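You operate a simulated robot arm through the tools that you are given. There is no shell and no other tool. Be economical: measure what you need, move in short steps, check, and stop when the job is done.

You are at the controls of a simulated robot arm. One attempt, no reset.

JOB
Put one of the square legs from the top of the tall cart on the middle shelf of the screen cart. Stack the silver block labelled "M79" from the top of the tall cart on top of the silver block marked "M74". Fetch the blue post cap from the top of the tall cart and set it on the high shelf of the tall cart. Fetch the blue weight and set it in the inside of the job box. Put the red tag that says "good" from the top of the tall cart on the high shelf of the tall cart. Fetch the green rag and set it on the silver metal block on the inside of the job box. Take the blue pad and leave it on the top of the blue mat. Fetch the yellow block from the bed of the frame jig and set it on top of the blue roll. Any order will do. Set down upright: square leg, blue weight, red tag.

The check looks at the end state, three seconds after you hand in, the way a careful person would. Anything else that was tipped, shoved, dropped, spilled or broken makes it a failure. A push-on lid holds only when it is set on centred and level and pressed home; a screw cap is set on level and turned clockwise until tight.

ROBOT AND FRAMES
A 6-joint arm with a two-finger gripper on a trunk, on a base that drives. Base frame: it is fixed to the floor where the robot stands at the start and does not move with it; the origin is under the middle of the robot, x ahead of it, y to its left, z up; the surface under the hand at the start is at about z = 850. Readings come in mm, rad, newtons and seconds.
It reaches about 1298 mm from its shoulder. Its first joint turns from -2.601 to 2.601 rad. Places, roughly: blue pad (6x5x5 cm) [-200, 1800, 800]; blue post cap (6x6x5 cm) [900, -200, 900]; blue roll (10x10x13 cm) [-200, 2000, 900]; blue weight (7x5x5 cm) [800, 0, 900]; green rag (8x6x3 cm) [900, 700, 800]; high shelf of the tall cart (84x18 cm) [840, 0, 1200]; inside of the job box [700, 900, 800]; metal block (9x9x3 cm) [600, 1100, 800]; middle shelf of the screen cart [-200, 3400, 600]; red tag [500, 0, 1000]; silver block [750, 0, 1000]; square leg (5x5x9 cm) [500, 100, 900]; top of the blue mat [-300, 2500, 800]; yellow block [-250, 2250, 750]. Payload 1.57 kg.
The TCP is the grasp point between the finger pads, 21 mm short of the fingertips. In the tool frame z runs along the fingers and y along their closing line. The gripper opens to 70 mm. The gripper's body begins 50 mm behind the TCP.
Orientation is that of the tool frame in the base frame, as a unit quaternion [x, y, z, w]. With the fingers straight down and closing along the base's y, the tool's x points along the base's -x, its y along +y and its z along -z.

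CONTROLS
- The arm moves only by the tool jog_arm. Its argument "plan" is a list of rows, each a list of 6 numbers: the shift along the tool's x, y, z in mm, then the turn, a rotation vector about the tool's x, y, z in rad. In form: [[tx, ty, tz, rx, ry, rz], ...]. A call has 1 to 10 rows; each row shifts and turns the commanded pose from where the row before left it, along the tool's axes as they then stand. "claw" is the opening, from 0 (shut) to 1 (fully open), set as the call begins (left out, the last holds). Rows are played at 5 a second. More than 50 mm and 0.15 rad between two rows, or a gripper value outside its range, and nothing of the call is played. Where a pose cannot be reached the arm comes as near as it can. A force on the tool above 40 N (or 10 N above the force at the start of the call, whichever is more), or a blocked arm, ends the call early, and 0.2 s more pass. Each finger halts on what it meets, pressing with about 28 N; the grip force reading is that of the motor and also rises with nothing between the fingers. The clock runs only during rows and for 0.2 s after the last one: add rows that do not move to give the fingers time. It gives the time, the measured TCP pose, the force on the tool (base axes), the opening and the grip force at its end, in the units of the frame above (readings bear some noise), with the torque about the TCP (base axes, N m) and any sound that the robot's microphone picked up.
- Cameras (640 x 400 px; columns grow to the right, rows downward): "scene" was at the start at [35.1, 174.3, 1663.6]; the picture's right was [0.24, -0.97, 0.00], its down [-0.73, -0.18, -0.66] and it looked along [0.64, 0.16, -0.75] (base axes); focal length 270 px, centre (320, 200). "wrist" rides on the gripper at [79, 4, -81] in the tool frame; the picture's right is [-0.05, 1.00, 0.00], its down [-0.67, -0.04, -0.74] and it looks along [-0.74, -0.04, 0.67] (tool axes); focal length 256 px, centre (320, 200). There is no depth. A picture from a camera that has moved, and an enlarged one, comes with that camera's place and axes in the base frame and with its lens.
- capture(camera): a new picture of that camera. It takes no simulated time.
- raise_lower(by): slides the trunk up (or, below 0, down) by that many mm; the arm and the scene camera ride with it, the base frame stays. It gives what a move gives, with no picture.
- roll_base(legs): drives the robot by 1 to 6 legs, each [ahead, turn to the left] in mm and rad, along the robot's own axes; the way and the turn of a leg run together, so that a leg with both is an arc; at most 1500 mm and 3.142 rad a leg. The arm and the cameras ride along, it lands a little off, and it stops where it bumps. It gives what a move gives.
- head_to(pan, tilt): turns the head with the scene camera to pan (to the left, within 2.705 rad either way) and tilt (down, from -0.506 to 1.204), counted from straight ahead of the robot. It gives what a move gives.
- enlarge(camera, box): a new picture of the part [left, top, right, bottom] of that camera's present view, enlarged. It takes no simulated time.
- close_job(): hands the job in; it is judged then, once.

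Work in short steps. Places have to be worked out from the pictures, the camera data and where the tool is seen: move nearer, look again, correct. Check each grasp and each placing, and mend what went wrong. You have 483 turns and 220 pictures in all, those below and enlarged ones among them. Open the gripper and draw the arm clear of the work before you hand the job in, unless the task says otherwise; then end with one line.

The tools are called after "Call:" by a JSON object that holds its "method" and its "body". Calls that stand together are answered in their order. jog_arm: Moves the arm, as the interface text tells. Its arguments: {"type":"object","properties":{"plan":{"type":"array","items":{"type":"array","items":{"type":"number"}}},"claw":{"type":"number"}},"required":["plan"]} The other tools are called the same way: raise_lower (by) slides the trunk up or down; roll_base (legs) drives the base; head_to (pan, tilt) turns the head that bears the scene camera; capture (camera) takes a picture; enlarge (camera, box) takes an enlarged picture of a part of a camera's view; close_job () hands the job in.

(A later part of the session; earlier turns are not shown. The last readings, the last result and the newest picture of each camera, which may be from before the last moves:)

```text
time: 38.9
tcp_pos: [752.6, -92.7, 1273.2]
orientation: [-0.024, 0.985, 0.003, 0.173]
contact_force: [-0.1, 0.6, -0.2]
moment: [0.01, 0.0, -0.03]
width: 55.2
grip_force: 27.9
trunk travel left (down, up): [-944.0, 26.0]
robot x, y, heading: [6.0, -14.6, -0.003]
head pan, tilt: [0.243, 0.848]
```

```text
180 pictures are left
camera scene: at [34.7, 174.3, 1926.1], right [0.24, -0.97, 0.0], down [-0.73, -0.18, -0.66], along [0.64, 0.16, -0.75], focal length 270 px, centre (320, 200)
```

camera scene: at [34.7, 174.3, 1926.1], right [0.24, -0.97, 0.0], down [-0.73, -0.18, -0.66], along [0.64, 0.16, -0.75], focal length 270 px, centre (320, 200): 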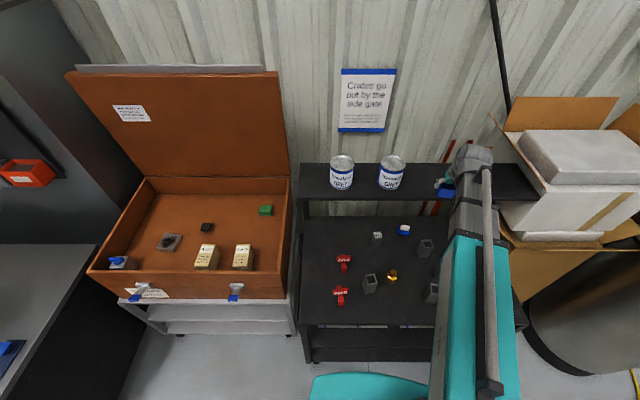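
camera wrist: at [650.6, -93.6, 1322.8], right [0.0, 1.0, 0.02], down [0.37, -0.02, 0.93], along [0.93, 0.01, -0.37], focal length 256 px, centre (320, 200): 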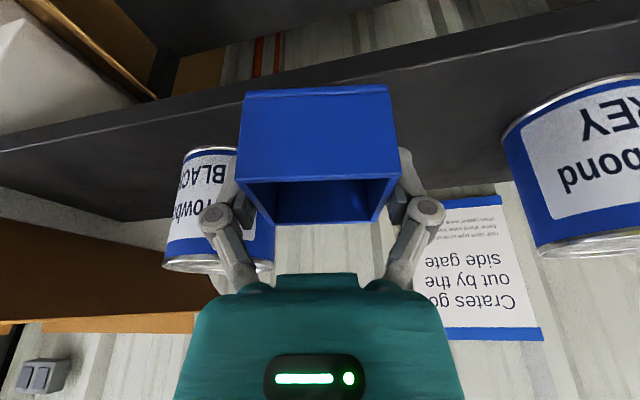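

Clear on both sides. Going forward over the shelf and lowering.

Call:
{"method": "jog_arm", "body": {"plan": [[-35.1, -1.8, 12.9, 0, 0, 0], [-35.1, -1.8, 12.9, 0, 0, 0], [0, 0, 0, 0, 0, 0]]}}

Call:
{"method": "raise_lower", "body": {"by": -26}}

Call:
{"method": "capture", "body": {"camera": "wrist"}}

Call:
{"method": "enlarge", "body": {"camera": "scene", "box": [380, 130, 540, 230]}}

```text
time: 39.6
tcp_pos: [827.4, -91.4, 1273.3]
orientation: [-0.025, 0.984, 0.005, 0.174]
contact_force: [-0.3, -0.2, 0.0]
moment: [-0.02, 0.02, -0.02]
width: 55.1
grip_force: 28.4
trunk travel left (down, up): [-944.0, 26.0]
robot x, y, heading: [6.6, -17.5, 0.0]
head pan, tilt: [0.243, 0.848]
```

```text
time: 40.4
tcp_pos: [829.3, -91.2, 1246.6]
orientation: [-0.024, 0.985, 0.003, 0.173]
contact_force: [-0.2, -0.8, -0.7]
moment: [-0.02, 0.01, -0.02]
width: 54.9
grip_force: 27.8
trunk travel left (down, up): [-918.0, 52.0]
robot x, y, heading: [6.8, -15.7, -0.005]
head pan, tilt: [0.243, 0.848]
```

```text
179 pictures are left
camera wrist: at [726.1, -92.3, 1296.6], right [0.0, 1.0, 0.02], down [0.37, -0.02, 0.93], along [0.93, 0.01, -0.37], focal length 256 px, centre (320, 200)
```

wrist: 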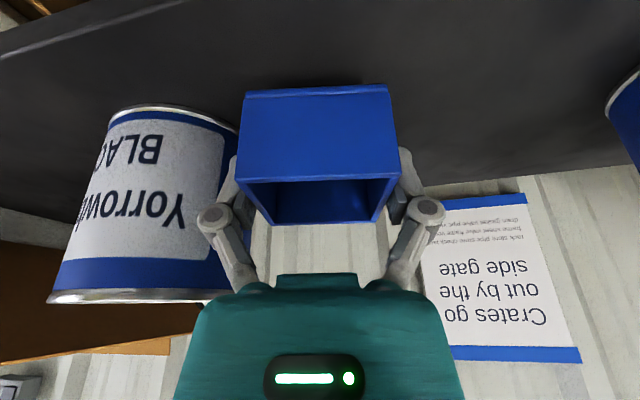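

```text
4.00 times, centred on (460, 180) of scene
camera zoom: at [34.9, 174.2, 1900.0], right [0.24, -0.97, 0.0], down [-0.73, -0.18, -0.66], along [0.64, 0.16, -0.75], focal length 1080 px, centre (-240, 280)
```

zoom: 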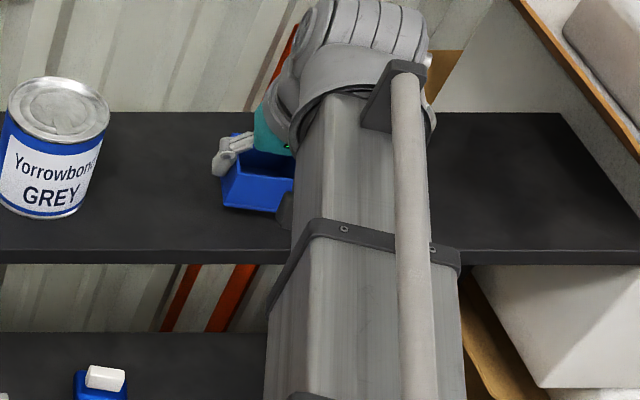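

Shift 15 mm left for extra room from the can, then lower in small steps until contact.

Call:
{"method": "jog_arm", "body": {"plan": [[0, 15, 0, 0, 0, 0], [0, 0, 0, 0, 0, 0]]}}

Call:
{"method": "raise_lower", "body": {"by": -8}}

Call:
{"method": "raise_lower", "body": {"by": -4}}

Call:
{"method": "raise_lower", "body": {"by": -4}}

```text
time: 41.0
tcp_pos: [827.7, -75.5, 1246.7]
orientation: [-0.024, 0.985, 0.005, 0.174]
contact_force: [-0.2, 0.2, -0.5]
moment: [0.02, 0.01, 0.03]
width: 54.9
grip_force: 27.8
trunk travel left (down, up): [-918.0, 52.0]
robot x, y, heading: [-2.2, -14.1, -0.003]
head pan, tilt: [0.243, 0.848]
```

```text
time: 41.5
tcp_pos: [827.1, -77.0, 1239.4]
orientation: [-0.024, 0.984, 0.004, 0.174]
contact_force: [-0.6, 0.0, -0.5]
moment: [0.0, 0.0, 0.02]
width: 54.9
grip_force: 29.0
trunk travel left (down, up): [-910.0, 60.0]
robot x, y, heading: [2.7, -16.6, 0.001]
head pan, tilt: [0.243, 0.848]
```

```text
time: 42.1
tcp_pos: [828.1, -76.6, 1235.9]
orientation: [-0.024, 0.985, 0.004, 0.173]
contact_force: [-0.6, 0.7, -0.4]
moment: [0.02, 0.0, 0.02]
width: 55.1
grip_force: 28.2
trunk travel left (down, up): [-906.0, 64.0]
robot x, y, heading: [2.3, -14.5, -0.004]
head pan, tilt: [0.243, 0.848]
```

```text
time: 42.6
tcp_pos: [827.7, -75.8, 1231.3]
orientation: [-0.024, 0.984, 0.003, 0.174]
contact_force: [-0.2, -0.5, -0.3]
moment: [-0.02, 0.0, -0.02]
width: 55.4
grip_force: 27.8
trunk travel left (down, up): [-902.0, 68.0]
robot x, y, heading: [2.5, -19.6, -0.003]
head pan, tilt: [0.243, 0.848]
```

Call:
{"method": "raise_lower", "body": {"by": -4}}

Call:
{"method": "raise_lower", "body": {"by": -4}}

Call:
{"method": "capture", "body": {"camera": "wrist"}}

```text
time: 43.1
tcp_pos: [827.7, -76.2, 1227.9]
orientation: [-0.024, 0.984, 0.004, 0.175]
contact_force: [5.6, -0.8, 18.6]
moment: [0.02, 0.06, -0.01]
width: 54.9
grip_force: 28.2
trunk travel left (down, up): [-898.0, 72.0]
robot x, y, heading: [1.1, -15.3, -0.005]
head pan, tilt: [0.243, 0.848]
```

```text
time: 43.7
tcp_pos: [825.1, -76.0, 1225.0]
orientation: [-0.024, 0.984, 0.005, 0.174]
contact_force: [3.1, -1.5, 17.0]
moment: [-0.03, -0.11, -0.03]
width: 55.3
grip_force: 27.7
trunk travel left (down, up): [-894.0, 76.0]
robot x, y, heading: [5.8, -18.8, 0.0]
head pan, tilt: [0.243, 0.848]
```

```text
177 pictures are left
camera wrist: at [723.4, -77.1, 1273.4], right [0.0, 1.0, 0.02], down [0.37, -0.02, 0.93], along [0.93, 0.01, -0.37], focal length 256 px, centre (320, 200)
```

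wrist: 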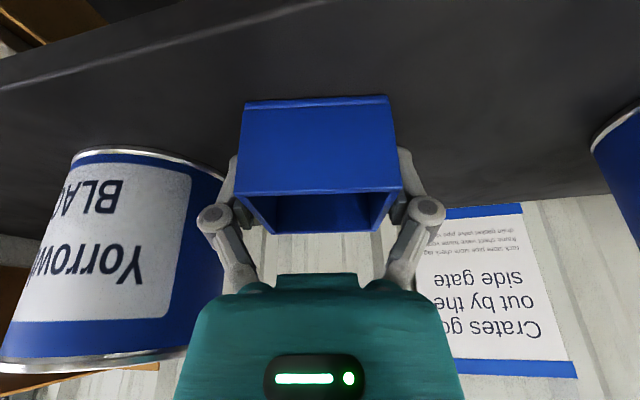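

Contact: the shelf top is at ≈1199. Easing up, releasing and withdrawing upward.

Call:
{"method": "raise_lower", "body": {"by": 2}}

Call:
{"method": "jog_arm", "body": {"plan": [[0, 0, 0, 0, 0, 0], [0, 0, 0, 0, 0, 0], [0, 0, 0, 0, 0, 0], [0, 0, 0, 0, 0, 0]], "claw": 1}}

Call:
{"method": "raise_lower", "body": {"by": 70}}

Call:
{"method": "jog_arm", "body": {"plan": [[40, 2, -14.7, 0, 0, 0], [40, 2, -14.7, 0, 0, 0], [40, 2, -14.7, 0, 0, 0], [40, 2, -14.7, 0, 0, 0], [0, 0, 0, 0, 0, 0]]}}

Call:
{"method": "capture", "body": {"camera": "wrist"}}

```text
time: 44.2
tcp_pos: [827.2, -75.7, 1225.5]
orientation: [-0.024, 0.985, 0.004, 0.173]
contact_force: [0.1, 0.3, -1.1]
moment: [0.02, 0.0, -0.02]
width: 55.1
grip_force: 28.2
trunk travel left (down, up): [-896.0, 74.0]
robot x, y, heading: [2.5, -17.9, -0.004]
head pan, tilt: [0.243, 0.848]
```

```text
time: 45.2
tcp_pos: [827.3, -75.2, 1225.5]
orientation: [-0.024, 0.984, 0.004, 0.174]
contact_force: [-0.4, 1.1, 0.9]
moment: [0.01, -0.02, 0.02]
width: 69.9
grip_force: 0.1
trunk travel left (down, up): [-896.0, 74.0]
robot x, y, heading: [3.1, -16.4, 0.002]
head pan, tilt: [0.243, 0.848]
```

```text
time: 46.3
tcp_pos: [827.0, -76.1, 1294.7]
orientation: [-0.024, 0.984, 0.005, 0.174]
contact_force: [0.3, -0.5, 0.0]
moment: [-0.02, -0.05, 0.04]
width: 70.0
grip_force: 0.0
trunk travel left (down, up): [-966.0, 4.0]
robot x, y, heading: [7.8, -17.2, -0.001]
head pan, tilt: [0.243, 0.848]
```

```text
time: 47.5
tcp_pos: [654.9, -76.7, 1294.6]
orientation: [-0.024, 0.985, 0.004, 0.173]
contact_force: [0.1, 0.9, -0.5]
moment: [0.0, 0.02, 0.01]
width: 69.9
grip_force: 0.1
trunk travel left (down, up): [-966.0, 4.0]
robot x, y, heading: [1.9, -18.6, 0.003]
head pan, tilt: [0.243, 0.848]
```

```text
176 pictures are left
camera wrist: at [553.3, -77.4, 1344.4], right [0.0, 1.0, 0.02], down [0.37, -0.02, 0.93], along [0.93, 0.01, -0.37], focal length 256 px, centre (320, 200)
```

wrist: 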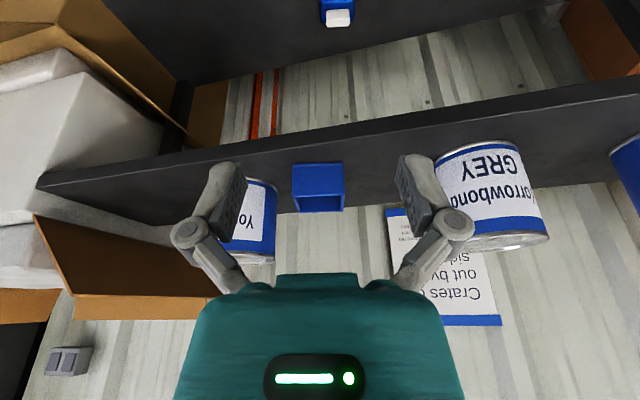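

Cap is on the shelf between the cans. Next the GOOD tag: untilt and go look at it.

Call:
{"method": "jog_arm", "body": {"plan": [[0, 0, 0, 0, 0.12, 0], [0, 0, 0, 0, 0.12, 0], [0, 0, 0, 0, 0.109, 0], [13.5, 47.7, 0, 0, 0, 0], [13.5, 47.7, 0, 0, 0, 0], [13.5, 47.7, 0, 0, 0, 0], [13.5, 47.7, 0, 0, 0, 0], [13.5, 47.7, 0, 0, 0, 0], [13.5, 47.7, 0, 0, 0, 0], [0, 0, 0, 0, 0, 0]]}}

Call:
{"method": "raise_lower", "body": {"by": -250}}

Call:
{"method": "capture", "body": {"camera": "wrist"}}

Call:
{"method": "capture", "body": {"camera": "scene"}}

```text
time: 49.7
tcp_pos: [561.3, 206.5, 1283.5]
orientation: [-0.024, 1.0, 0.0, 0.0]
contact_force: [-0.4, -0.2, 0.7]
moment: [0.01, -0.02, 0.0]
width: 70.3
grip_force: 0.0
out of reach, approached as far as the arm can: row 1, 2, 6
trunk travel left (down, up): [-966.0, 4.0]
robot x, y, heading: [-1.0, -20.2, -0.002]
head pan, tilt: [0.243, 0.848]
```

```text
time: 52.2
tcp_pos: [559.0, 206.4, 1033.1]
orientation: [-0.025, 1.0, -0.001, 0.0]
contact_force: [0.3, 0.5, -0.6]
moment: [0.03, 0.02, 0.01]
width: 70.0
grip_force: 0.0
trunk travel left (down, up): [-716.0, 254.0]
robot x, y, heading: [5.6, -20.8, -0.0]
head pan, tilt: [0.243, 0.848]
```

```text
175 pictures are left
camera wrist: at [480.9, 206.3, 1115.5], right [0.0, 1.0, 0.0], down [0.67, 0.0, 0.75], along [0.75, 0.0, -0.67], focal length 256 px, centre (320, 200)
```

wrist: 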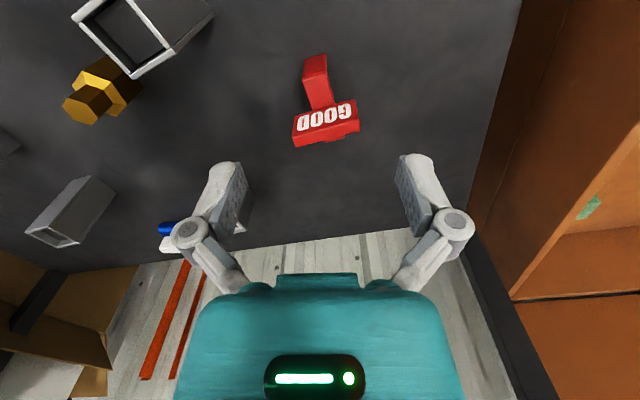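

```text
174 pictures are left
camera scene: at [35.0, 174.3, 1698.1], right [0.24, -0.97, 0.0], down [-0.73, -0.18, -0.66], along [0.64, 0.16, -0.75], focal length 270 px, centre (320, 200)
```

scene: 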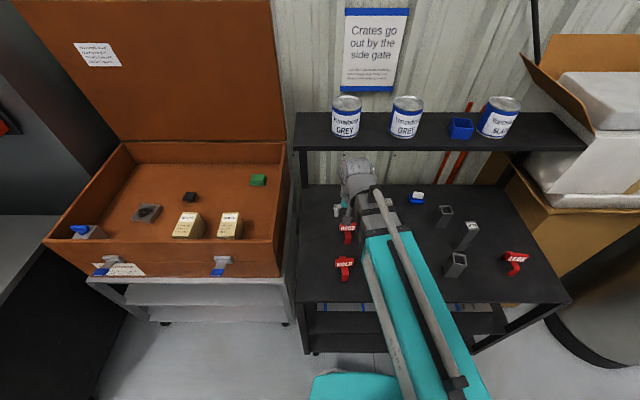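

Call:
{"method": "enlarge", "body": {"camera": "wrist", "box": [270, 40, 390, 160]}}

Call:
{"method": "enlarge", "body": {"camera": "scene", "box": [320, 210, 370, 290]}}

Call:
{"method": "enlarge", "body": {"camera": "scene", "box": [490, 230, 550, 290]}}

```text
3.33 times, centred on (330, 100) of wrist
camera zoom: at [480.9, 206.3, 1115.5], right [0.0, 1.0, 0.0], down [0.67, 0.0, 0.75], along [0.75, 0.0, -0.67], focal length 853 px, centre (287, 533)
```

zoom: 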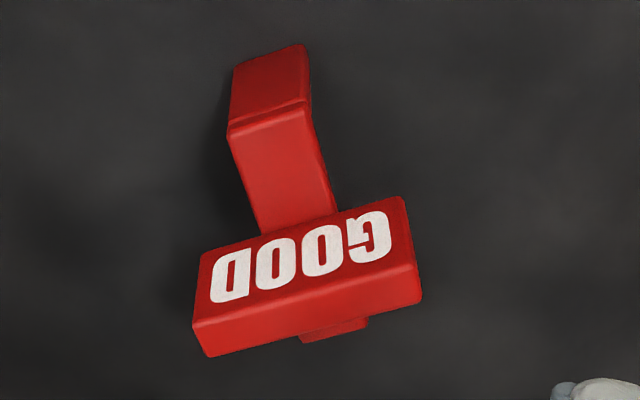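

```text
5.00 times, centred on (345, 250) of scene
camera zoom: at [35.0, 174.3, 1698.1], right [0.24, -0.97, 0.0], down [-0.73, -0.18, -0.66], along [0.64, 0.16, -0.75], focal length 1350 px, centre (195, -50)
```

zoom: 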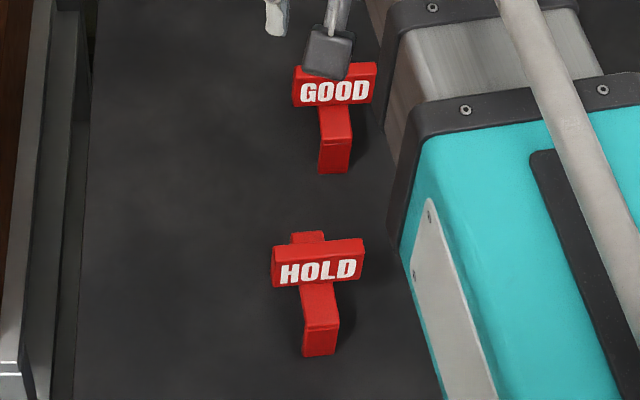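

```text
6.67 times, centred on (520, 260) of scene
camera zoom: at [35.0, 174.3, 1698.1], right [0.24, -0.97, 0.0], down [-0.73, -0.18, -0.66], along [0.64, 0.16, -0.75], focal length 1800 px, centre (-1013, -200)
```

zoom: 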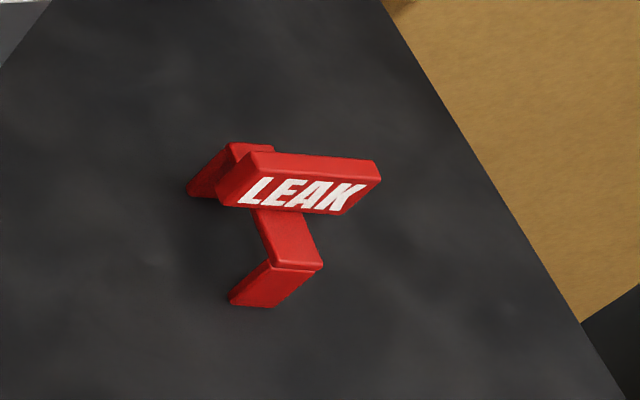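

The tag is a two-legged bar with a name plate across the top. The plate centre is about (605,211), z 894–927, yaw ≈0.285, ends ~55 mm apart. I'll grip it by the plate ends.

Call:
{"method": "jog_arm", "body": {"plan": [[-23.1, 1.2, 0, 0, 0, -0.118], [-23.2, 3.8, 0, 0, 0, -0.118], [0, 0, 0, 0, 0, 0]]}}

Call:
{"method": "raise_lower", "body": {"by": -65}}

Call:
{"method": "capture", "body": {"camera": "wrist"}}

```text
time: 53.0
tcp_pos: [606.5, 216.8, 1034.7]
orientation: [-0.143, 0.99, 0.0, -0.001]
contact_force: [-0.9, 0.9, -0.1]
moment: [0.01, 0.0, 0.02]
width: 70.0
grip_force: 0.1
trunk travel left (down, up): [-716.0, 254.0]
robot x, y, heading: [4.4, -18.2, -0.001]
head pan, tilt: [0.243, 0.848]
```

```text
time: 54.1
tcp_pos: [605.7, 216.4, 969.6]
orientation: [-0.142, 0.99, 0.0, 0.0]
contact_force: [0.0, 0.0, -0.2]
moment: [0.0, 0.02, 0.01]
width: 70.0
grip_force: 0.0
trunk travel left (down, up): [-651.0, 319.0]
robot x, y, heading: [0.4, -16.9, 0.001]
head pan, tilt: [0.243, 0.848]
```

```text
170 pictures are left
camera wrist: at [528.5, 197.8, 1050.5], right [-0.23, 0.97, 0.0], down [0.65, 0.15, 0.75], along [0.73, 0.17, -0.67], focal length 256 px, centre (320, 200)
```

wrist: 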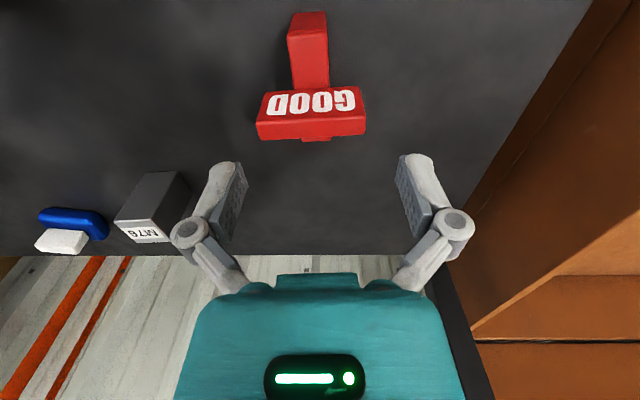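

The plate is 60 mm long, offset (+2.5,-6) in tool coordinates. Correct, lower partway and verify.

Call:
{"method": "jog_arm", "body": {"plan": [[2.5, -6, 0, 0, 0, 0], [0, 0, 0, 0, 0, 0]]}}

Call:
{"method": "raise_lower", "body": {"by": -19}}

Call:
{"method": "capture", "body": {"camera": "wrist"}}

```text
time: 54.7
tcp_pos: [604.9, 209.6, 969.3]
orientation: [-0.142, 0.99, 0.0, 0.0]
contact_force: [0.3, -0.2, -0.9]
moment: [-0.02, -0.01, 0.0]
width: 69.9
grip_force: 0.0
trunk travel left (down, up): [-651.0, 319.0]
robot x, y, heading: [2.5, -16.2, 0.001]
head pan, tilt: [0.243, 0.848]
```

```text
time: 55.3
tcp_pos: [604.0, 210.9, 950.9]
orientation: [-0.142, 0.99, 0.0, 0.0]
contact_force: [0.2, 0.5, 0.4]
moment: [0.04, 0.02, 0.01]
width: 70.1
grip_force: 0.1
trunk travel left (down, up): [-632.0, 338.0]
robot x, y, heading: [5.6, -18.0, 0.0]
head pan, tilt: [0.243, 0.848]
```

```text
169 pictures are left
camera wrist: at [527.8, 191.4, 1031.4], right [-0.23, 0.97, 0.0], down [0.65, 0.15, 0.75], along [0.73, 0.17, -0.67], focal length 256 px, centre (320, 200)
```

wrist: 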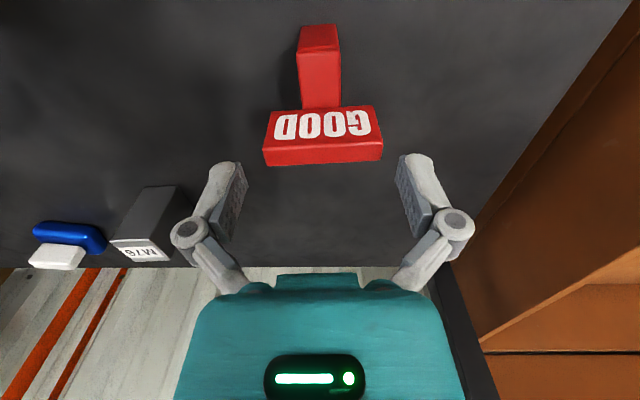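

Centred. Lowering to the grip height.

Call:
{"method": "raise_lower", "body": {"by": -30}}

Call:
{"method": "capture", "body": {"camera": "wrist"}}

```text
time: 56.1
tcp_pos: [604.7, 210.7, 919.3]
orientation: [-0.142, 0.99, 0.0, 0.0]
contact_force: [0.2, -0.1, 0.0]
moment: [-0.01, 0.02, 0.07]
width: 69.9
grip_force: 0.1
trunk travel left (down, up): [-602.0, 368.0]
robot x, y, heading: [3.9, -17.7, -0.005]
head pan, tilt: [0.243, 0.848]
```

```text
168 pictures are left
camera wrist: at [527.8, 191.4, 1001.4], right [-0.23, 0.97, 0.0], down [0.65, 0.15, 0.75], along [0.73, 0.17, -0.67], focal length 256 px, centre (320, 200)
```

wrist: 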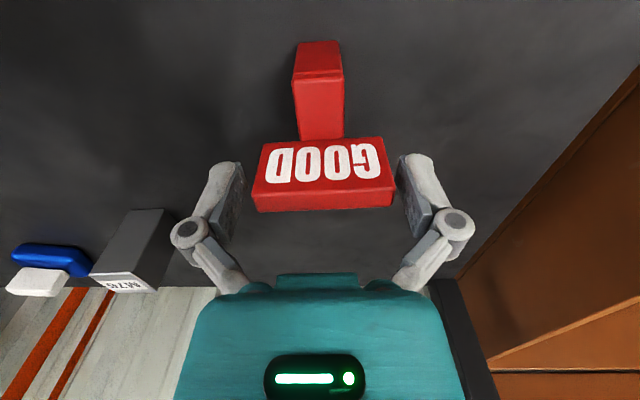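

Call:
{"method": "raise_lower", "body": {"by": -11}}

Call:
{"method": "jog_arm", "body": {"plan": [[0, 0, 0, 0, 0, 0], [0, 0, 0, 0, 0, 0], [0, 0, 0, 0, 0, 0], [0, 0, 0, 0, 0, 0]], "claw": 0}}

Call:
{"method": "capture", "body": {"camera": "wrist"}}

```text
time: 56.7
tcp_pos: [604.0, 210.8, 908.9]
orientation: [-0.141, 0.99, 0.0, -0.001]
contact_force: [-0.6, 0.9, 0.5]
moment: [-0.02, -0.04, -0.01]
width: 70.1
grip_force: 0.1
trunk travel left (down, up): [-591.0, 379.0]
robot x, y, heading: [9.2, -18.3, -0.002]
head pan, tilt: [0.243, 0.848]
```

```text
time: 57.7
tcp_pos: [604.7, 210.0, 909.8]
orientation: [-0.142, 0.99, 0.001, 0.0]
contact_force: [1.7, 2.8, 9.7]
moment: [0.02, -0.06, 0.04]
width: 57.0
grip_force: 27.7
trunk travel left (down, up): [-591.0, 379.0]
robot x, y, heading: [3.1, -19.3, 0.002]
head pan, tilt: [0.243, 0.848]
```

```text
167 pictures are left
camera wrist: at [527.6, 191.6, 990.7], right [-0.23, 0.97, 0.0], down [0.65, 0.15, 0.75], along [0.73, 0.17, -0.67], focal length 256 px, centre (320, 200)
```

wrist: 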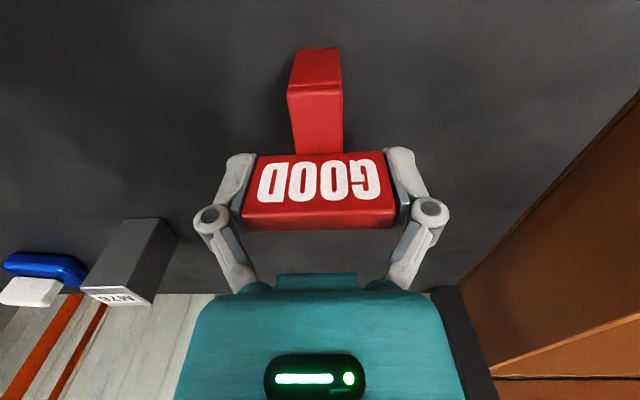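

Gripped at 57 mm. Lift a little and check that it stays level.

Call:
{"method": "raise_lower", "body": {"by": 40}}

Call:
{"method": "capture", "body": {"camera": "wrist"}}

```text
time: 58.5
tcp_pos: [605.1, 209.7, 949.5]
orientation: [-0.142, 0.99, 0.0, 0.0]
contact_force: [-0.3, -0.5, -0.3]
moment: [0.01, -0.01, 0.04]
width: 56.8
grip_force: 27.7
trunk travel left (down, up): [-631.0, 339.0]
robot x, y, heading: [4.6, -19.8, -0.004]
head pan, tilt: [0.243, 0.848]
```

```text
166 pictures are left
camera wrist: at [527.9, 191.5, 1030.4], right [-0.23, 0.97, 0.0], down [0.65, 0.15, 0.75], along [0.73, 0.17, -0.67], focal length 256 px, centre (320, 200)
```

wrist: 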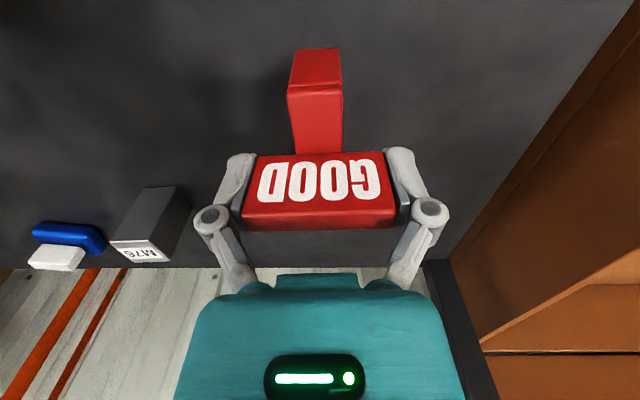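

Solid grip. Raise to full height, then traverse in front of the shelf.

Call:
{"method": "raise_lower", "body": {"by": 337}}

Call:
{"method": "jog_arm", "body": {"plan": [[4.1, -42.6, 0, 0, 0, 0], [4.1, -42.6, 0, 0, 0, 0], [4.1, -42.6, 0, 0, 0, 0], [4.1, -42.6, 0, 0, 0, 0], [4.1, -42.6, 0, 0, 0, 0], [-33.6, -9.85, 0, 0, 0, 0], [0, 0, 0, 0, 0, 0]]}}

Call:
{"method": "capture", "body": {"camera": "wrist"}}

Call:
{"method": "enlarge", "body": {"camera": "scene", "box": [300, 120, 540, 270]}}

```text
time: 61.8
tcp_pos: [604.2, 210.1, 1286.8]
orientation: [-0.142, 0.99, 0.0, 0.0]
contact_force: [0.1, -0.7, 0.0]
moment: [0.02, -0.03, 0.04]
width: 56.8
grip_force: 28.3
trunk travel left (down, up): [-968.0, 2.0]
robot x, y, heading: [5.5, -17.5, -0.002]
head pan, tilt: [0.243, 0.848]
```

```text
time: 63.4
tcp_pos: [681.0, -0.5, 1285.1]
orientation: [-0.141, 0.99, 0.0, 0.001]
contact_force: [-0.7, -0.7, -0.2]
moment: [0.0, 0.01, 0.01]
width: 57.0
grip_force: 28.6
trunk travel left (down, up): [-968.0, 2.0]
robot x, y, heading: [4.1, -19.9, -0.002]
head pan, tilt: [0.243, 0.848]
```

```text
165 pictures are left
camera wrist: at [603.8, -19.2, 1367.8], right [-0.23, 0.97, 0.0], down [0.65, 0.15, 0.75], along [0.73, 0.17, -0.67], focal length 256 px, centre (320, 200)
```

wrist: 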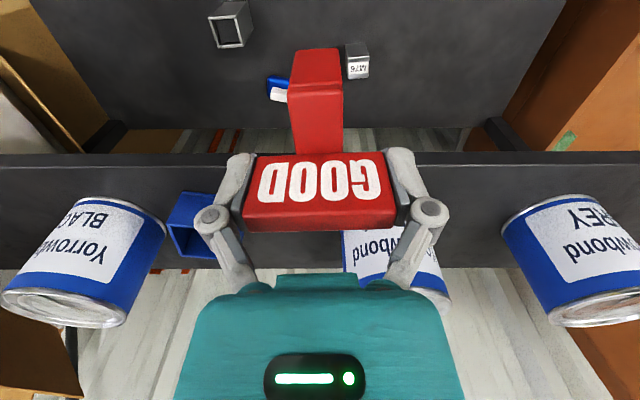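

```text
2.67 times, centred on (420, 195) of scene
camera zoom: at [34.0, 174.2, 1950.1], right [0.24, -0.97, 0.0], down [-0.73, -0.18, -0.66], along [0.64, 0.16, -0.75], focal length 720 px, centre (53, 213)
```

zoom: 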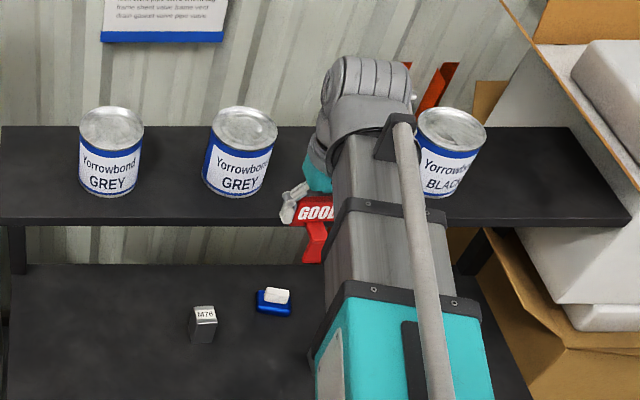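

The shelf edge is parallel to my gripper. The free slot for the tag is at tool offset (-115,-30), between the cap and GREY2. Moving there.

Call:
{"method": "jog_arm", "body": {"plan": [[-28, -15, 0, 0, 0, 0], [-28, -15, 0, 0, 0, 0], [-29, 0, 0, 0, 0, 0], [-30, 0, 0, 0, 0, 0], [0, 0, 0, 0, 0, 0]]}}

Call:
{"method": "capture", "body": {"camera": "wrist"}}

Call:
{"method": "enlarge", "body": {"camera": "scene", "box": [300, 120, 540, 270]}}

```text
time: 64.6
tcp_pos: [800.3, 4.1, 1286.5]
orientation: [-0.142, 0.99, 0.0, 0.0]
contact_force: [0.1, -0.2, -0.4]
moment: [-0.04, 0.0, -0.01]
width: 56.8
grip_force: 28.1
trunk travel left (down, up): [-968.0, 2.0]
robot x, y, heading: [3.3, -11.6, -0.003]
head pan, tilt: [0.243, 0.848]
```

```text
163 pictures are left
camera wrist: at [722.9, -15.1, 1367.7], right [-0.23, 0.97, 0.0], down [0.65, 0.15, 0.75], along [0.73, 0.17, -0.67], focal length 256 px, centre (320, 200)
```

wrist: 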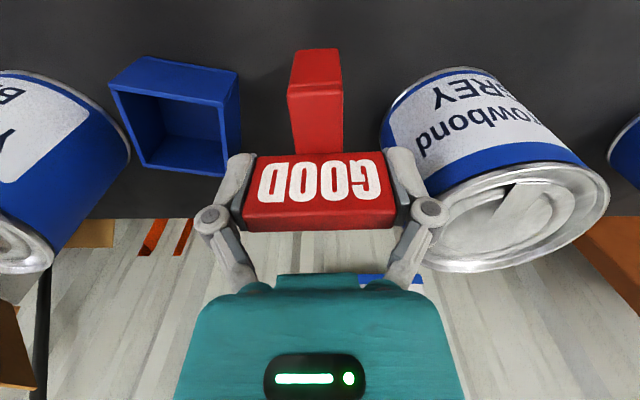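

```text
2.67 times, centred on (420, 195) of scene
camera zoom: at [34.5, 174.2, 1950.1], right [0.24, -0.97, 0.0], down [-0.73, -0.18, -0.66], along [0.64, 0.16, -0.75], focal length 720 px, centre (53, 213)
```

zoom: 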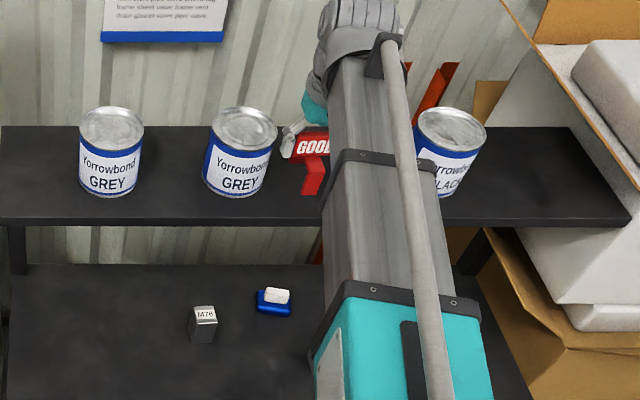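

Clearances are about 15 mm each side. Lowering to touch.

Call:
{"method": "raise_lower", "body": {"by": -22}}

Call:
{"method": "raise_lower", "body": {"by": -3}}

Call:
{"method": "raise_lower", "body": {"by": -2.5}}

```text
time: 65.3
tcp_pos: [801.1, 3.6, 1264.7]
orientation: [-0.142, 0.99, 0.0, 0.0]
contact_force: [0.1, 0.3, -0.2]
moment: [-0.01, 0.01, -0.02]
width: 57.0
grip_force: 28.2
trunk travel left (down, up): [-946.0, 24.0]
robot x, y, heading: [4.7, -18.4, -0.003]
head pan, tilt: [0.243, 0.848]
```

```text
time: 65.8
tcp_pos: [799.9, 4.3, 1261.2]
orientation: [-0.142, 0.99, 0.0, 0.0]
contact_force: [0.3, 0.1, -0.7]
moment: [-0.02, -0.02, 0.0]
width: 56.7
grip_force: 28.4
trunk travel left (down, up): [-943.0, 27.0]
robot x, y, heading: [2.3, -17.2, -0.001]
head pan, tilt: [0.243, 0.848]
```

```text
time: 66.3
tcp_pos: [800.8, 3.7, 1259.5]
orientation: [-0.143, 0.99, 0.0, 0.001]
contact_force: [3.4, 0.0, 13.8]
moment: [-0.14, -0.18, 0.02]
width: 57.0
grip_force: 27.9
trunk travel left (down, up): [-940.0, 30.0]
robot x, y, heading: [3.6, -14.8, -0.005]
head pan, tilt: [0.243, 0.848]
```

Contact. Open just enough (63 mm) and rise.

Call:
{"method": "jog_arm", "body": {"plan": [[0, 0, 0, 0, 0, 0], [0, 0, 0, 0, 0, 0], [0, 0, 0, 0, 0, 0]], "claw": 0.9}}

Call:
{"method": "capture", "body": {"camera": "wrist"}}

Call:
{"method": "raise_lower", "body": {"by": 29}}

Call:
{"method": "capture", "body": {"camera": "wrist"}}

```text
time: 67.1
tcp_pos: [799.8, 3.7, 1258.3]
orientation: [-0.142, 0.99, 0.0, 0.0]
contact_force: [-0.1, 0.1, -0.3]
moment: [0.0, -0.01, -0.03]
width: 62.9
grip_force: 0.1
trunk travel left (down, up): [-940.0, 30.0]
robot x, y, heading: [2.7, -18.7, -0.007]
head pan, tilt: [0.243, 0.848]
```

```text
161 pictures are left
camera wrist: at [723.3, -15.1, 1339.9], right [-0.23, 0.97, 0.0], down [0.65, 0.15, 0.75], along [0.73, 0.17, -0.67], focal length 256 px, centre (320, 200)
```

wrist: 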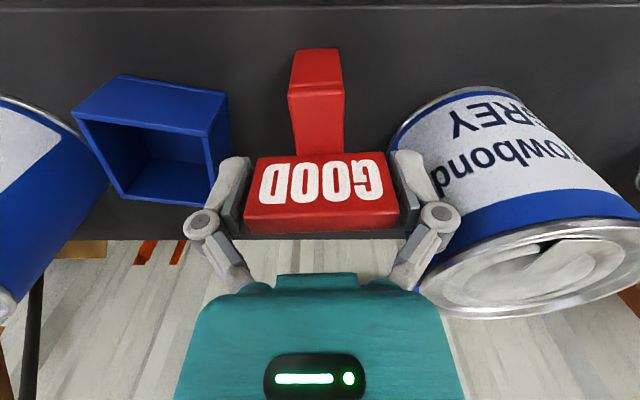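

```text
time: 67.9
tcp_pos: [800.2, 3.9, 1286.5]
orientation: [-0.141, 0.99, 0.0, -0.001]
contact_force: [-0.5, -0.2, 0.5]
moment: [0.02, 0.03, -0.01]
width: 62.8
grip_force: 0.1
trunk travel left (down, up): [-969.0, 1.0]
robot x, y, heading: [0.3, -14.7, -0.002]
head pan, tilt: [0.243, 0.848]
```

```text
160 pictures are left
camera wrist: at [723.6, -15.0, 1368.9], right [-0.23, 0.97, 0.0], down [0.65, 0.15, 0.75], along [0.73, 0.17, -0.67], focal length 256 px, centre (320, 200)
```

wrist: 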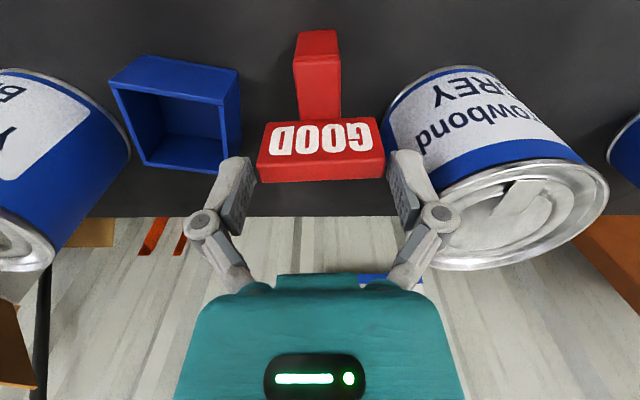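

Tag stands upright. Retreating straight back, as the fingers straddle only the plate.

Call:
{"method": "jog_arm", "body": {"plan": [[25, 0, 0, 0, 0, 0], [35, 0, 0, 0, 0, 0], [40, 0, 0, 0, 0, 0], [45, 0, 0, 0, 0, 0], [45, 0, 0, 0, 0, 0], [0, 0, 0, 0, 0, 0]]}}

Call:
{"method": "capture", "body": {"camera": "wrist"}}

Call:
{"method": "enlarge", "body": {"camera": "scene", "box": [290, 120, 550, 290]}}

```text
time: 69.3
tcp_pos: [620.8, -49.9, 1287.5]
orientation: [-0.142, 0.99, 0.0, 0.0]
contact_force: [0.0, 1.0, -0.1]
moment: [0.0, 0.04, -0.02]
width: 62.8
grip_force: 0.1
trunk travel left (down, up): [-969.0, 1.0]
robot x, y, heading: [4.3, -15.7, 0.002]
head pan, tilt: [0.243, 0.848]
```

```text
159 pictures are left
camera wrist: at [543.4, -68.2, 1368.7], right [-0.23, 0.97, 0.0], down [0.65, 0.15, 0.74], along [0.72, 0.17, -0.67], focal length 256 px, centre (320, 200)
```

wrist: 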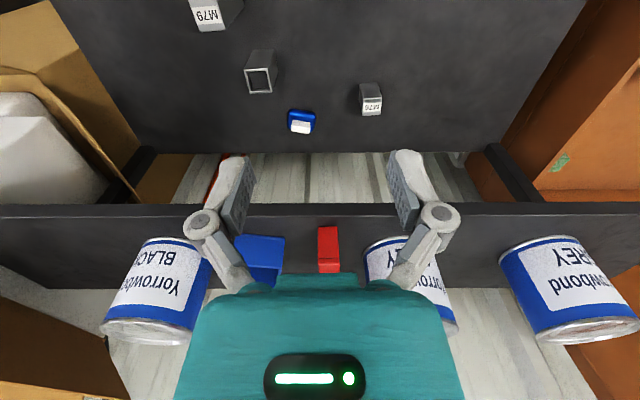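

```text
2.35 times, centred on (420, 205) of scene
camera zoom: at [36.0, 174.3, 1951.5], right [0.24, -0.97, 0.0], down [-0.73, -0.18, -0.66], along [0.64, 0.16, -0.75], focal length 636 px, centre (85, 188)
```

zoom: 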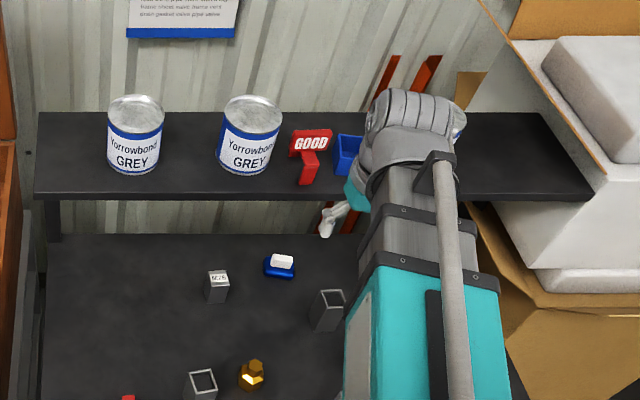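

GOOD is standing on the shelf. Next the blue weight at about (838,-38), under the shelf: open, tilt forward and descend in front of the shelf.

Call:
{"method": "jog_arm", "body": {"plan": [[0, 0, 0, 0, -0.12, 0], [0, 0, 0, 0, -0.12, 0], [0, 0, 0, 0, -0.11, 0], [0, 0, 0, 0, 0, 0]], "claw": 1}}

Call:
{"method": "raise_lower", "body": {"by": -345}}

Call:
{"method": "capture", "body": {"camera": "wrist"}}

```text
time: 70.3
tcp_pos: [619.0, -48.8, 1299.1]
orientation: [-0.14, 0.975, 0.025, 0.173]
contact_force: [0.3, -0.2, 0.3]
moment: [-0.01, 0.01, 0.02]
width: 69.8
grip_force: 0.0
out of reach, approached as far as the arm can: row 2, 3
trunk travel left (down, up): [-969.0, 1.0]
robot x, y, heading: [2.3, -19.1, -0.004]
head pan, tilt: [0.243, 0.848]
```

```text
time: 73.7
tcp_pos: [618.2, -50.3, 954.1]
orientation: [-0.14, 0.975, 0.025, 0.173]
contact_force: [-0.2, 0.0, 0.2]
moment: [-0.03, 0.01, -0.02]
width: 69.9
grip_force: 0.1
trunk travel left (down, up): [-624.0, 346.0]
robot x, y, heading: [4.1, -19.1, -0.001]
head pan, tilt: [0.243, 0.848]
```

```text
157 pictures are left
camera wrist: at [519.2, -74.6, 1003.2], right [-0.23, 0.97, 0.02], down [0.36, 0.07, 0.93], along [0.9, 0.22, -0.37], focal length 256 px, centre (320, 200)
```

wrist: 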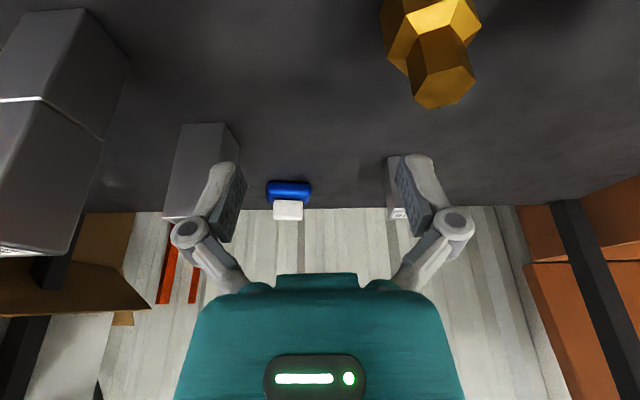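

The weight's front is at about (832,-41). The golden bolt is close to my left finger's column, so I'll move forward first, then lower, then approach.

Call:
{"method": "jog_arm", "body": {"plan": [[-38, -11.2, 13.9, 0, 0, 0], [-38, -11.2, 13.9, 0, 0, 0], [0, 0, 0, 0, 0, 0]]}}

Call:
{"method": "raise_lower", "body": {"by": -40}}

Call:
{"method": "jog_arm", "body": {"plan": [[-38, -11.2, 13.9, 0, 0, 0], [-20, -6, 7.3, 0, 0, 0], [0, 0, 0, 0, 0, 0]]}}

Call:
{"method": "capture", "body": {"camera": "wrist"}}

Call:
{"method": "enlarge", "body": {"camera": "wrist", "box": [240, 100, 400, 240]}}

```text
time: 74.5
tcp_pos: [704.0, -48.3, 953.3]
orientation: [-0.14, 0.975, 0.025, 0.172]
contact_force: [0.7, 0.1, -0.2]
moment: [-0.02, 0.03, -0.04]
width: 70.1
grip_force: 0.0
trunk travel left (down, up): [-624.0, 346.0]
robot x, y, heading: [5.0, -22.6, -0.0]
head pan, tilt: [0.243, 0.848]
```

```text
time: 75.3
tcp_pos: [704.1, -48.0, 914.0]
orientation: [-0.139, 0.975, 0.025, 0.173]
contact_force: [0.3, 0.4, -0.5]
moment: [-0.03, -0.03, 0.01]
width: 70.1
grip_force: 0.0
trunk travel left (down, up): [-584.0, 386.0]
robot x, y, heading: [5.4, -17.9, -0.003]
head pan, tilt: [0.243, 0.848]
```

```text
time: 76.1
tcp_pos: [766.9, -45.4, 914.3]
orientation: [-0.14, 0.975, 0.025, 0.173]
contact_force: [0.3, 0.6, 0.6]
moment: [0.0, 0.01, 0.03]
width: 69.9
grip_force: 0.2
trunk travel left (down, up): [-584.0, 386.0]
robot x, y, heading: [8.2, -14.6, -0.006]
head pan, tilt: [0.243, 0.848]
```

```text
156 pictures are left
camera wrist: at [668.5, -70.3, 963.1], right [-0.23, 0.97, 0.02], down [0.37, 0.07, 0.93], along [0.9, 0.22, -0.37], focal length 256 px, centre (320, 200)
```

wrist: 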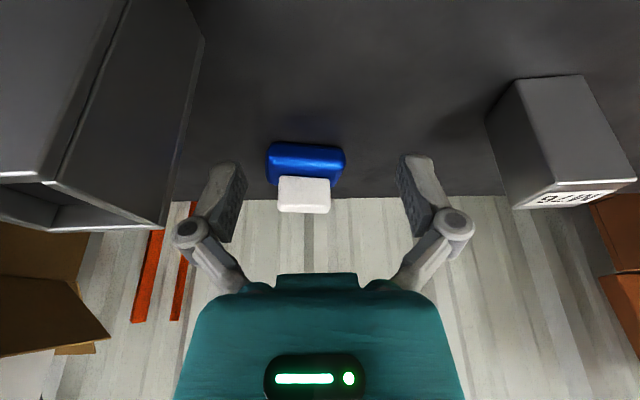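

```text
2.86 times, centred on (320, 170) of wrist
camera zoom: at [668.5, -70.3, 963.1], right [-0.23, 0.97, 0.02], down [0.37, 0.07, 0.93], along [0.9, 0.22, -0.37], focal length 731 px, centre (320, 286)
```

zoom: 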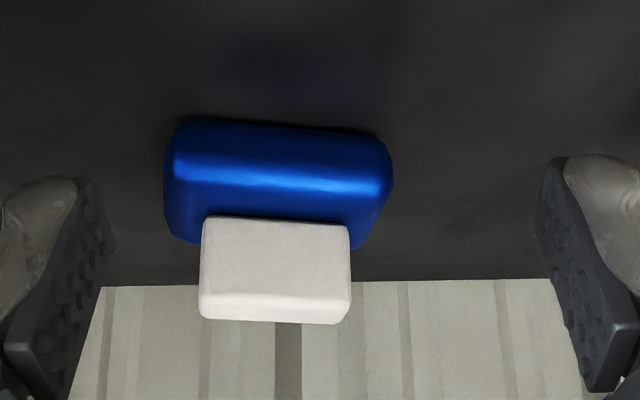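

The weight is a 62 mm blue base with a white block about 40 mm wide on top (z≈872–900), yaw ≈0.08. I'll advance, align yaw and re-look before gripping the white block.

Call:
{"method": "jog_arm", "body": {"plan": [[-30.6, -6.4, 11.2, 0, 0, 0], [0, 0, 0, 0.0345, 0, 0.094], [0, 0, 0, 0.0345, 0, 0.094], [0, 0, 0, 0, 0, 0]]}}

Call:
{"method": "capture", "body": {"camera": "wrist"}}

```text
time: 77.1
tcp_pos: [801.4, -43.4, 914.9]
orientation: [-0.042, 0.984, 0.008, 0.175]
contact_force: [-0.1, 0.6, -0.4]
moment: [-0.04, 0.0, -0.01]
width: 69.9
grip_force: 0.0
trunk travel left (down, up): [-584.0, 386.0]
robot x, y, heading: [4.4, -19.5, -0.003]
head pan, tilt: [0.243, 0.848]
```

```text
154 pictures are left
camera wrist: at [699.0, -47.7, 963.1], right [-0.03, 1.0, 0.02], down [0.37, 0.0, 0.93], along [0.93, 0.04, -0.37], focal length 256 px, centre (320, 200)
```

wrist: 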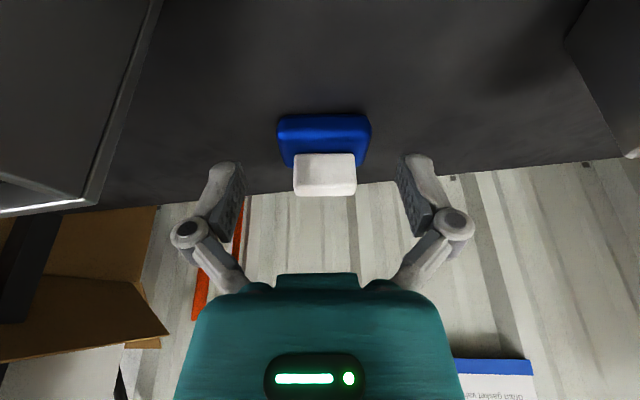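

Aligned and centred. Lower to 896 and go forward around the white block, then close.

Call:
{"method": "raise_lower", "body": {"by": -18}}

Call:
{"method": "jog_arm", "body": {"plan": [[-23.1, -0.1, 8.5, 0, 0, 0], [-23.1, -0.1, 8.5, 0, 0, 0], [0, 0, 0, 0, 0, 0]]}}

Call:
{"method": "capture", "body": {"camera": "wrist"}}

```text
time: 77.7
tcp_pos: [801.5, -43.6, 896.5]
orientation: [-0.042, 0.984, 0.008, 0.175]
contact_force: [0.6, -0.1, 0.3]
moment: [-0.04, -0.01, 0.02]
width: 70.0
grip_force: 0.0
trunk travel left (down, up): [-566.0, 404.0]
robot x, y, heading: [3.6, -16.4, -0.002]
head pan, tilt: [0.243, 0.848]
```

```text
time: 78.5
tcp_pos: [849.8, -39.0, 894.7]
orientation: [-0.042, 0.984, 0.007, 0.174]
contact_force: [-0.2, -1.2, -0.3]
moment: [0.01, 0.0, 0.01]
width: 70.1
grip_force: 0.1
trunk travel left (down, up): [-566.0, 404.0]
robot x, y, heading: [1.2, -14.9, -0.002]
head pan, tilt: [0.243, 0.848]
```

```text
153 pictures are left
camera wrist: at [746.7, -44.2, 945.0], right [-0.03, 1.0, 0.02], down [0.37, 0.0, 0.93], along [0.93, 0.04, -0.37], focal length 256 px, centre (320, 200)
```

wrist: 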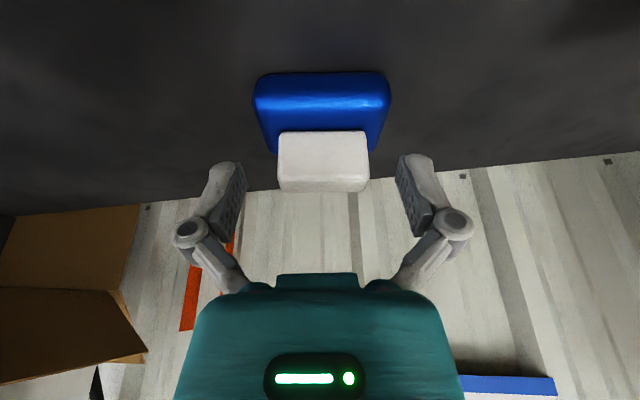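

Call:
{"method": "raise_lower", "body": {"by": 3}}

Call:
{"method": "jog_arm", "body": {"plan": [[-3.8, 0, 1.4, 0, 0, 0], [0, 0, 0, 0, 0, 0]]}}

Call:
{"method": "jog_arm", "body": {"plan": [[0, 0, 0, 0, 0, 0], [0, 0, 0, 0, 0, 0], [0, 0, 0, 0, 0, 0], [0, 0, 0, 0, 0, 0]], "claw": 0}}

Call:
{"method": "raise_lower", "body": {"by": 8}}

Call:
{"method": "capture", "body": {"camera": "wrist"}}

```text
time: 79.1
tcp_pos: [848.6, -40.8, 898.4]
orientation: [-0.042, 0.984, 0.008, 0.174]
contact_force: [-0.1, 0.3, -0.3]
moment: [-0.01, 0.03, 0.01]
width: 70.2
grip_force: 0.0
trunk travel left (down, up): [-569.0, 401.0]
robot x, y, heading: [3.0, -15.4, -0.004]
head pan, tilt: [0.243, 0.848]
```

```text
time: 79.7
tcp_pos: [852.1, -37.0, 898.1]
orientation: [-0.041, 0.984, 0.007, 0.174]
contact_force: [0.0, -0.2, -0.8]
moment: [0.01, 0.01, -0.02]
width: 70.0
grip_force: 0.1
trunk travel left (down, up): [-569.0, 401.0]
robot x, y, heading: [4.0, -14.8, 0.001]
head pan, tilt: [0.243, 0.848]
```

```text
time: 80.7
tcp_pos: [853.4, -38.3, 898.9]
orientation: [-0.042, 0.984, 0.007, 0.173]
contact_force: [-1.8, 2.2, 4.1]
moment: [0.11, 0.07, -0.08]
width: 39.7
grip_force: 28.0
trunk travel left (down, up): [-569.0, 401.0]
robot x, y, heading: [5.0, -21.1, -0.002]
head pan, tilt: [0.243, 0.848]
```

```text
time: 81.2
tcp_pos: [854.3, -38.9, 906.8]
orientation: [-0.042, 0.984, 0.007, 0.174]
contact_force: [0.0, -0.5, -4.5]
moment: [0.02, -0.01, 0.02]
width: 39.8
grip_force: 27.9
trunk travel left (down, up): [-577.0, 393.0]
robot x, y, heading: [8.6, -16.2, 0.0]
head pan, tilt: [0.243, 0.848]
```

```text
152 pictures are left
camera wrist: at [751.1, -43.7, 955.8], right [-0.03, 1.0, 0.02], down [0.37, 0.0, 0.93], along [0.93, 0.04, -0.37], focal length 256 px, centre (320, 200)
```

wrist: 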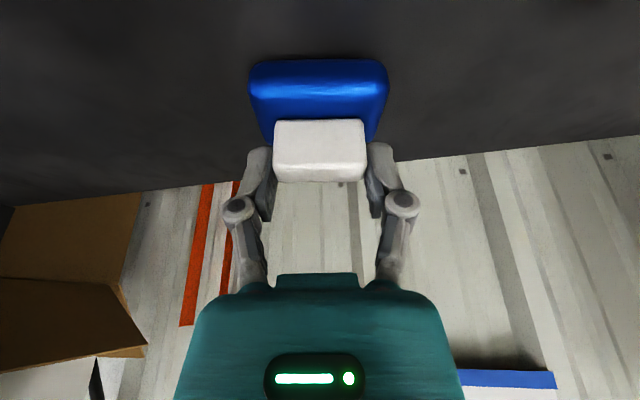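

Weight held (≈0.45 kg). Retreat along the approach path, then raise in front of the shelf and look at the job box.

Call:
{"method": "raise_lower", "body": {"by": 8}}

Call:
{"method": "jog_arm", "body": {"plan": [[35.7, 1.7, -13.1, 0, 0, 0], [35.7, 1.7, -13.1, 0, 0, 0], [35.7, 1.7, -13.1, 0, 0, 0], [35.7, 1.7, -13.1, 0, 0, 0], [35.7, 1.7, -13.1, 0, 0, 0], [0, 0, 0, 0, 0, 0]]}}

Call:
{"method": "raise_lower", "body": {"by": 260}}

Call:
{"method": "enlarge", "body": {"camera": "scene", "box": [40, 130, 320, 305]}}

Call:
{"method": "capture", "body": {"camera": "wrist"}}

```text
time: 81.8
tcp_pos: [852.7, -38.0, 913.9]
orientation: [-0.042, 0.984, 0.008, 0.174]
contact_force: [-0.6, -1.0, -4.7]
moment: [-0.03, 0.0, 0.05]
width: 39.7
grip_force: 27.9
trunk travel left (down, up): [-585.0, 385.0]
robot x, y, heading: [4.5, -17.6, -0.001]
head pan, tilt: [0.243, 0.848]
```

```text
time: 83.2
tcp_pos: [661.5, -45.8, 914.8]
orientation: [-0.041, 0.984, 0.007, 0.173]
contact_force: [-1.3, 0.1, -3.5]
moment: [0.02, -0.01, -0.01]
width: 39.9
grip_force: 28.0
trunk travel left (down, up): [-585.0, 385.0]
robot x, y, heading: [7.1, -17.3, 0.001]
head pan, tilt: [0.243, 0.848]
```

```text
time: 85.9
tcp_pos: [661.9, -45.1, 1175.2]
orientation: [-0.042, 0.984, 0.008, 0.174]
contact_force: [0.5, 0.7, -3.3]
moment: [0.02, -0.02, 0.01]
width: 39.6
grip_force: 28.4
trunk travel left (down, up): [-845.0, 125.0]
robot x, y, heading: [4.7, -12.1, -0.004]
head pan, tilt: [0.243, 0.848]
```

```text
2.29 times, centred on (180, 218) of scene
camera zoom: at [35.6, 174.3, 1827.5], right [0.24, -0.97, 0.0], down [-0.73, -0.18, -0.66], along [0.64, 0.16, -0.75], focal length 617 px, centre (640, 160)
```

zoom: 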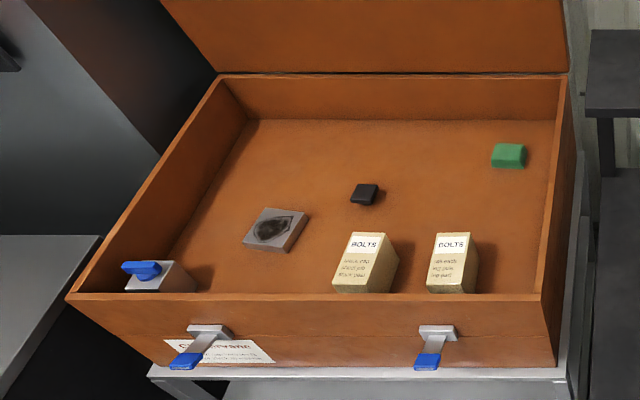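

```text
150 pictures are left
camera wrist: at [560.3, -50.2, 1224.0], right [-0.03, 1.0, 0.02], down [0.37, 0.0, 0.93], along [0.93, 0.04, -0.37], focal length 256 px, centre (320, 200)
```

wrist: 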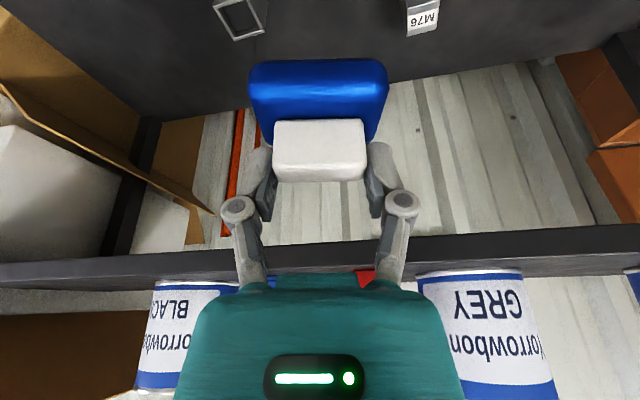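

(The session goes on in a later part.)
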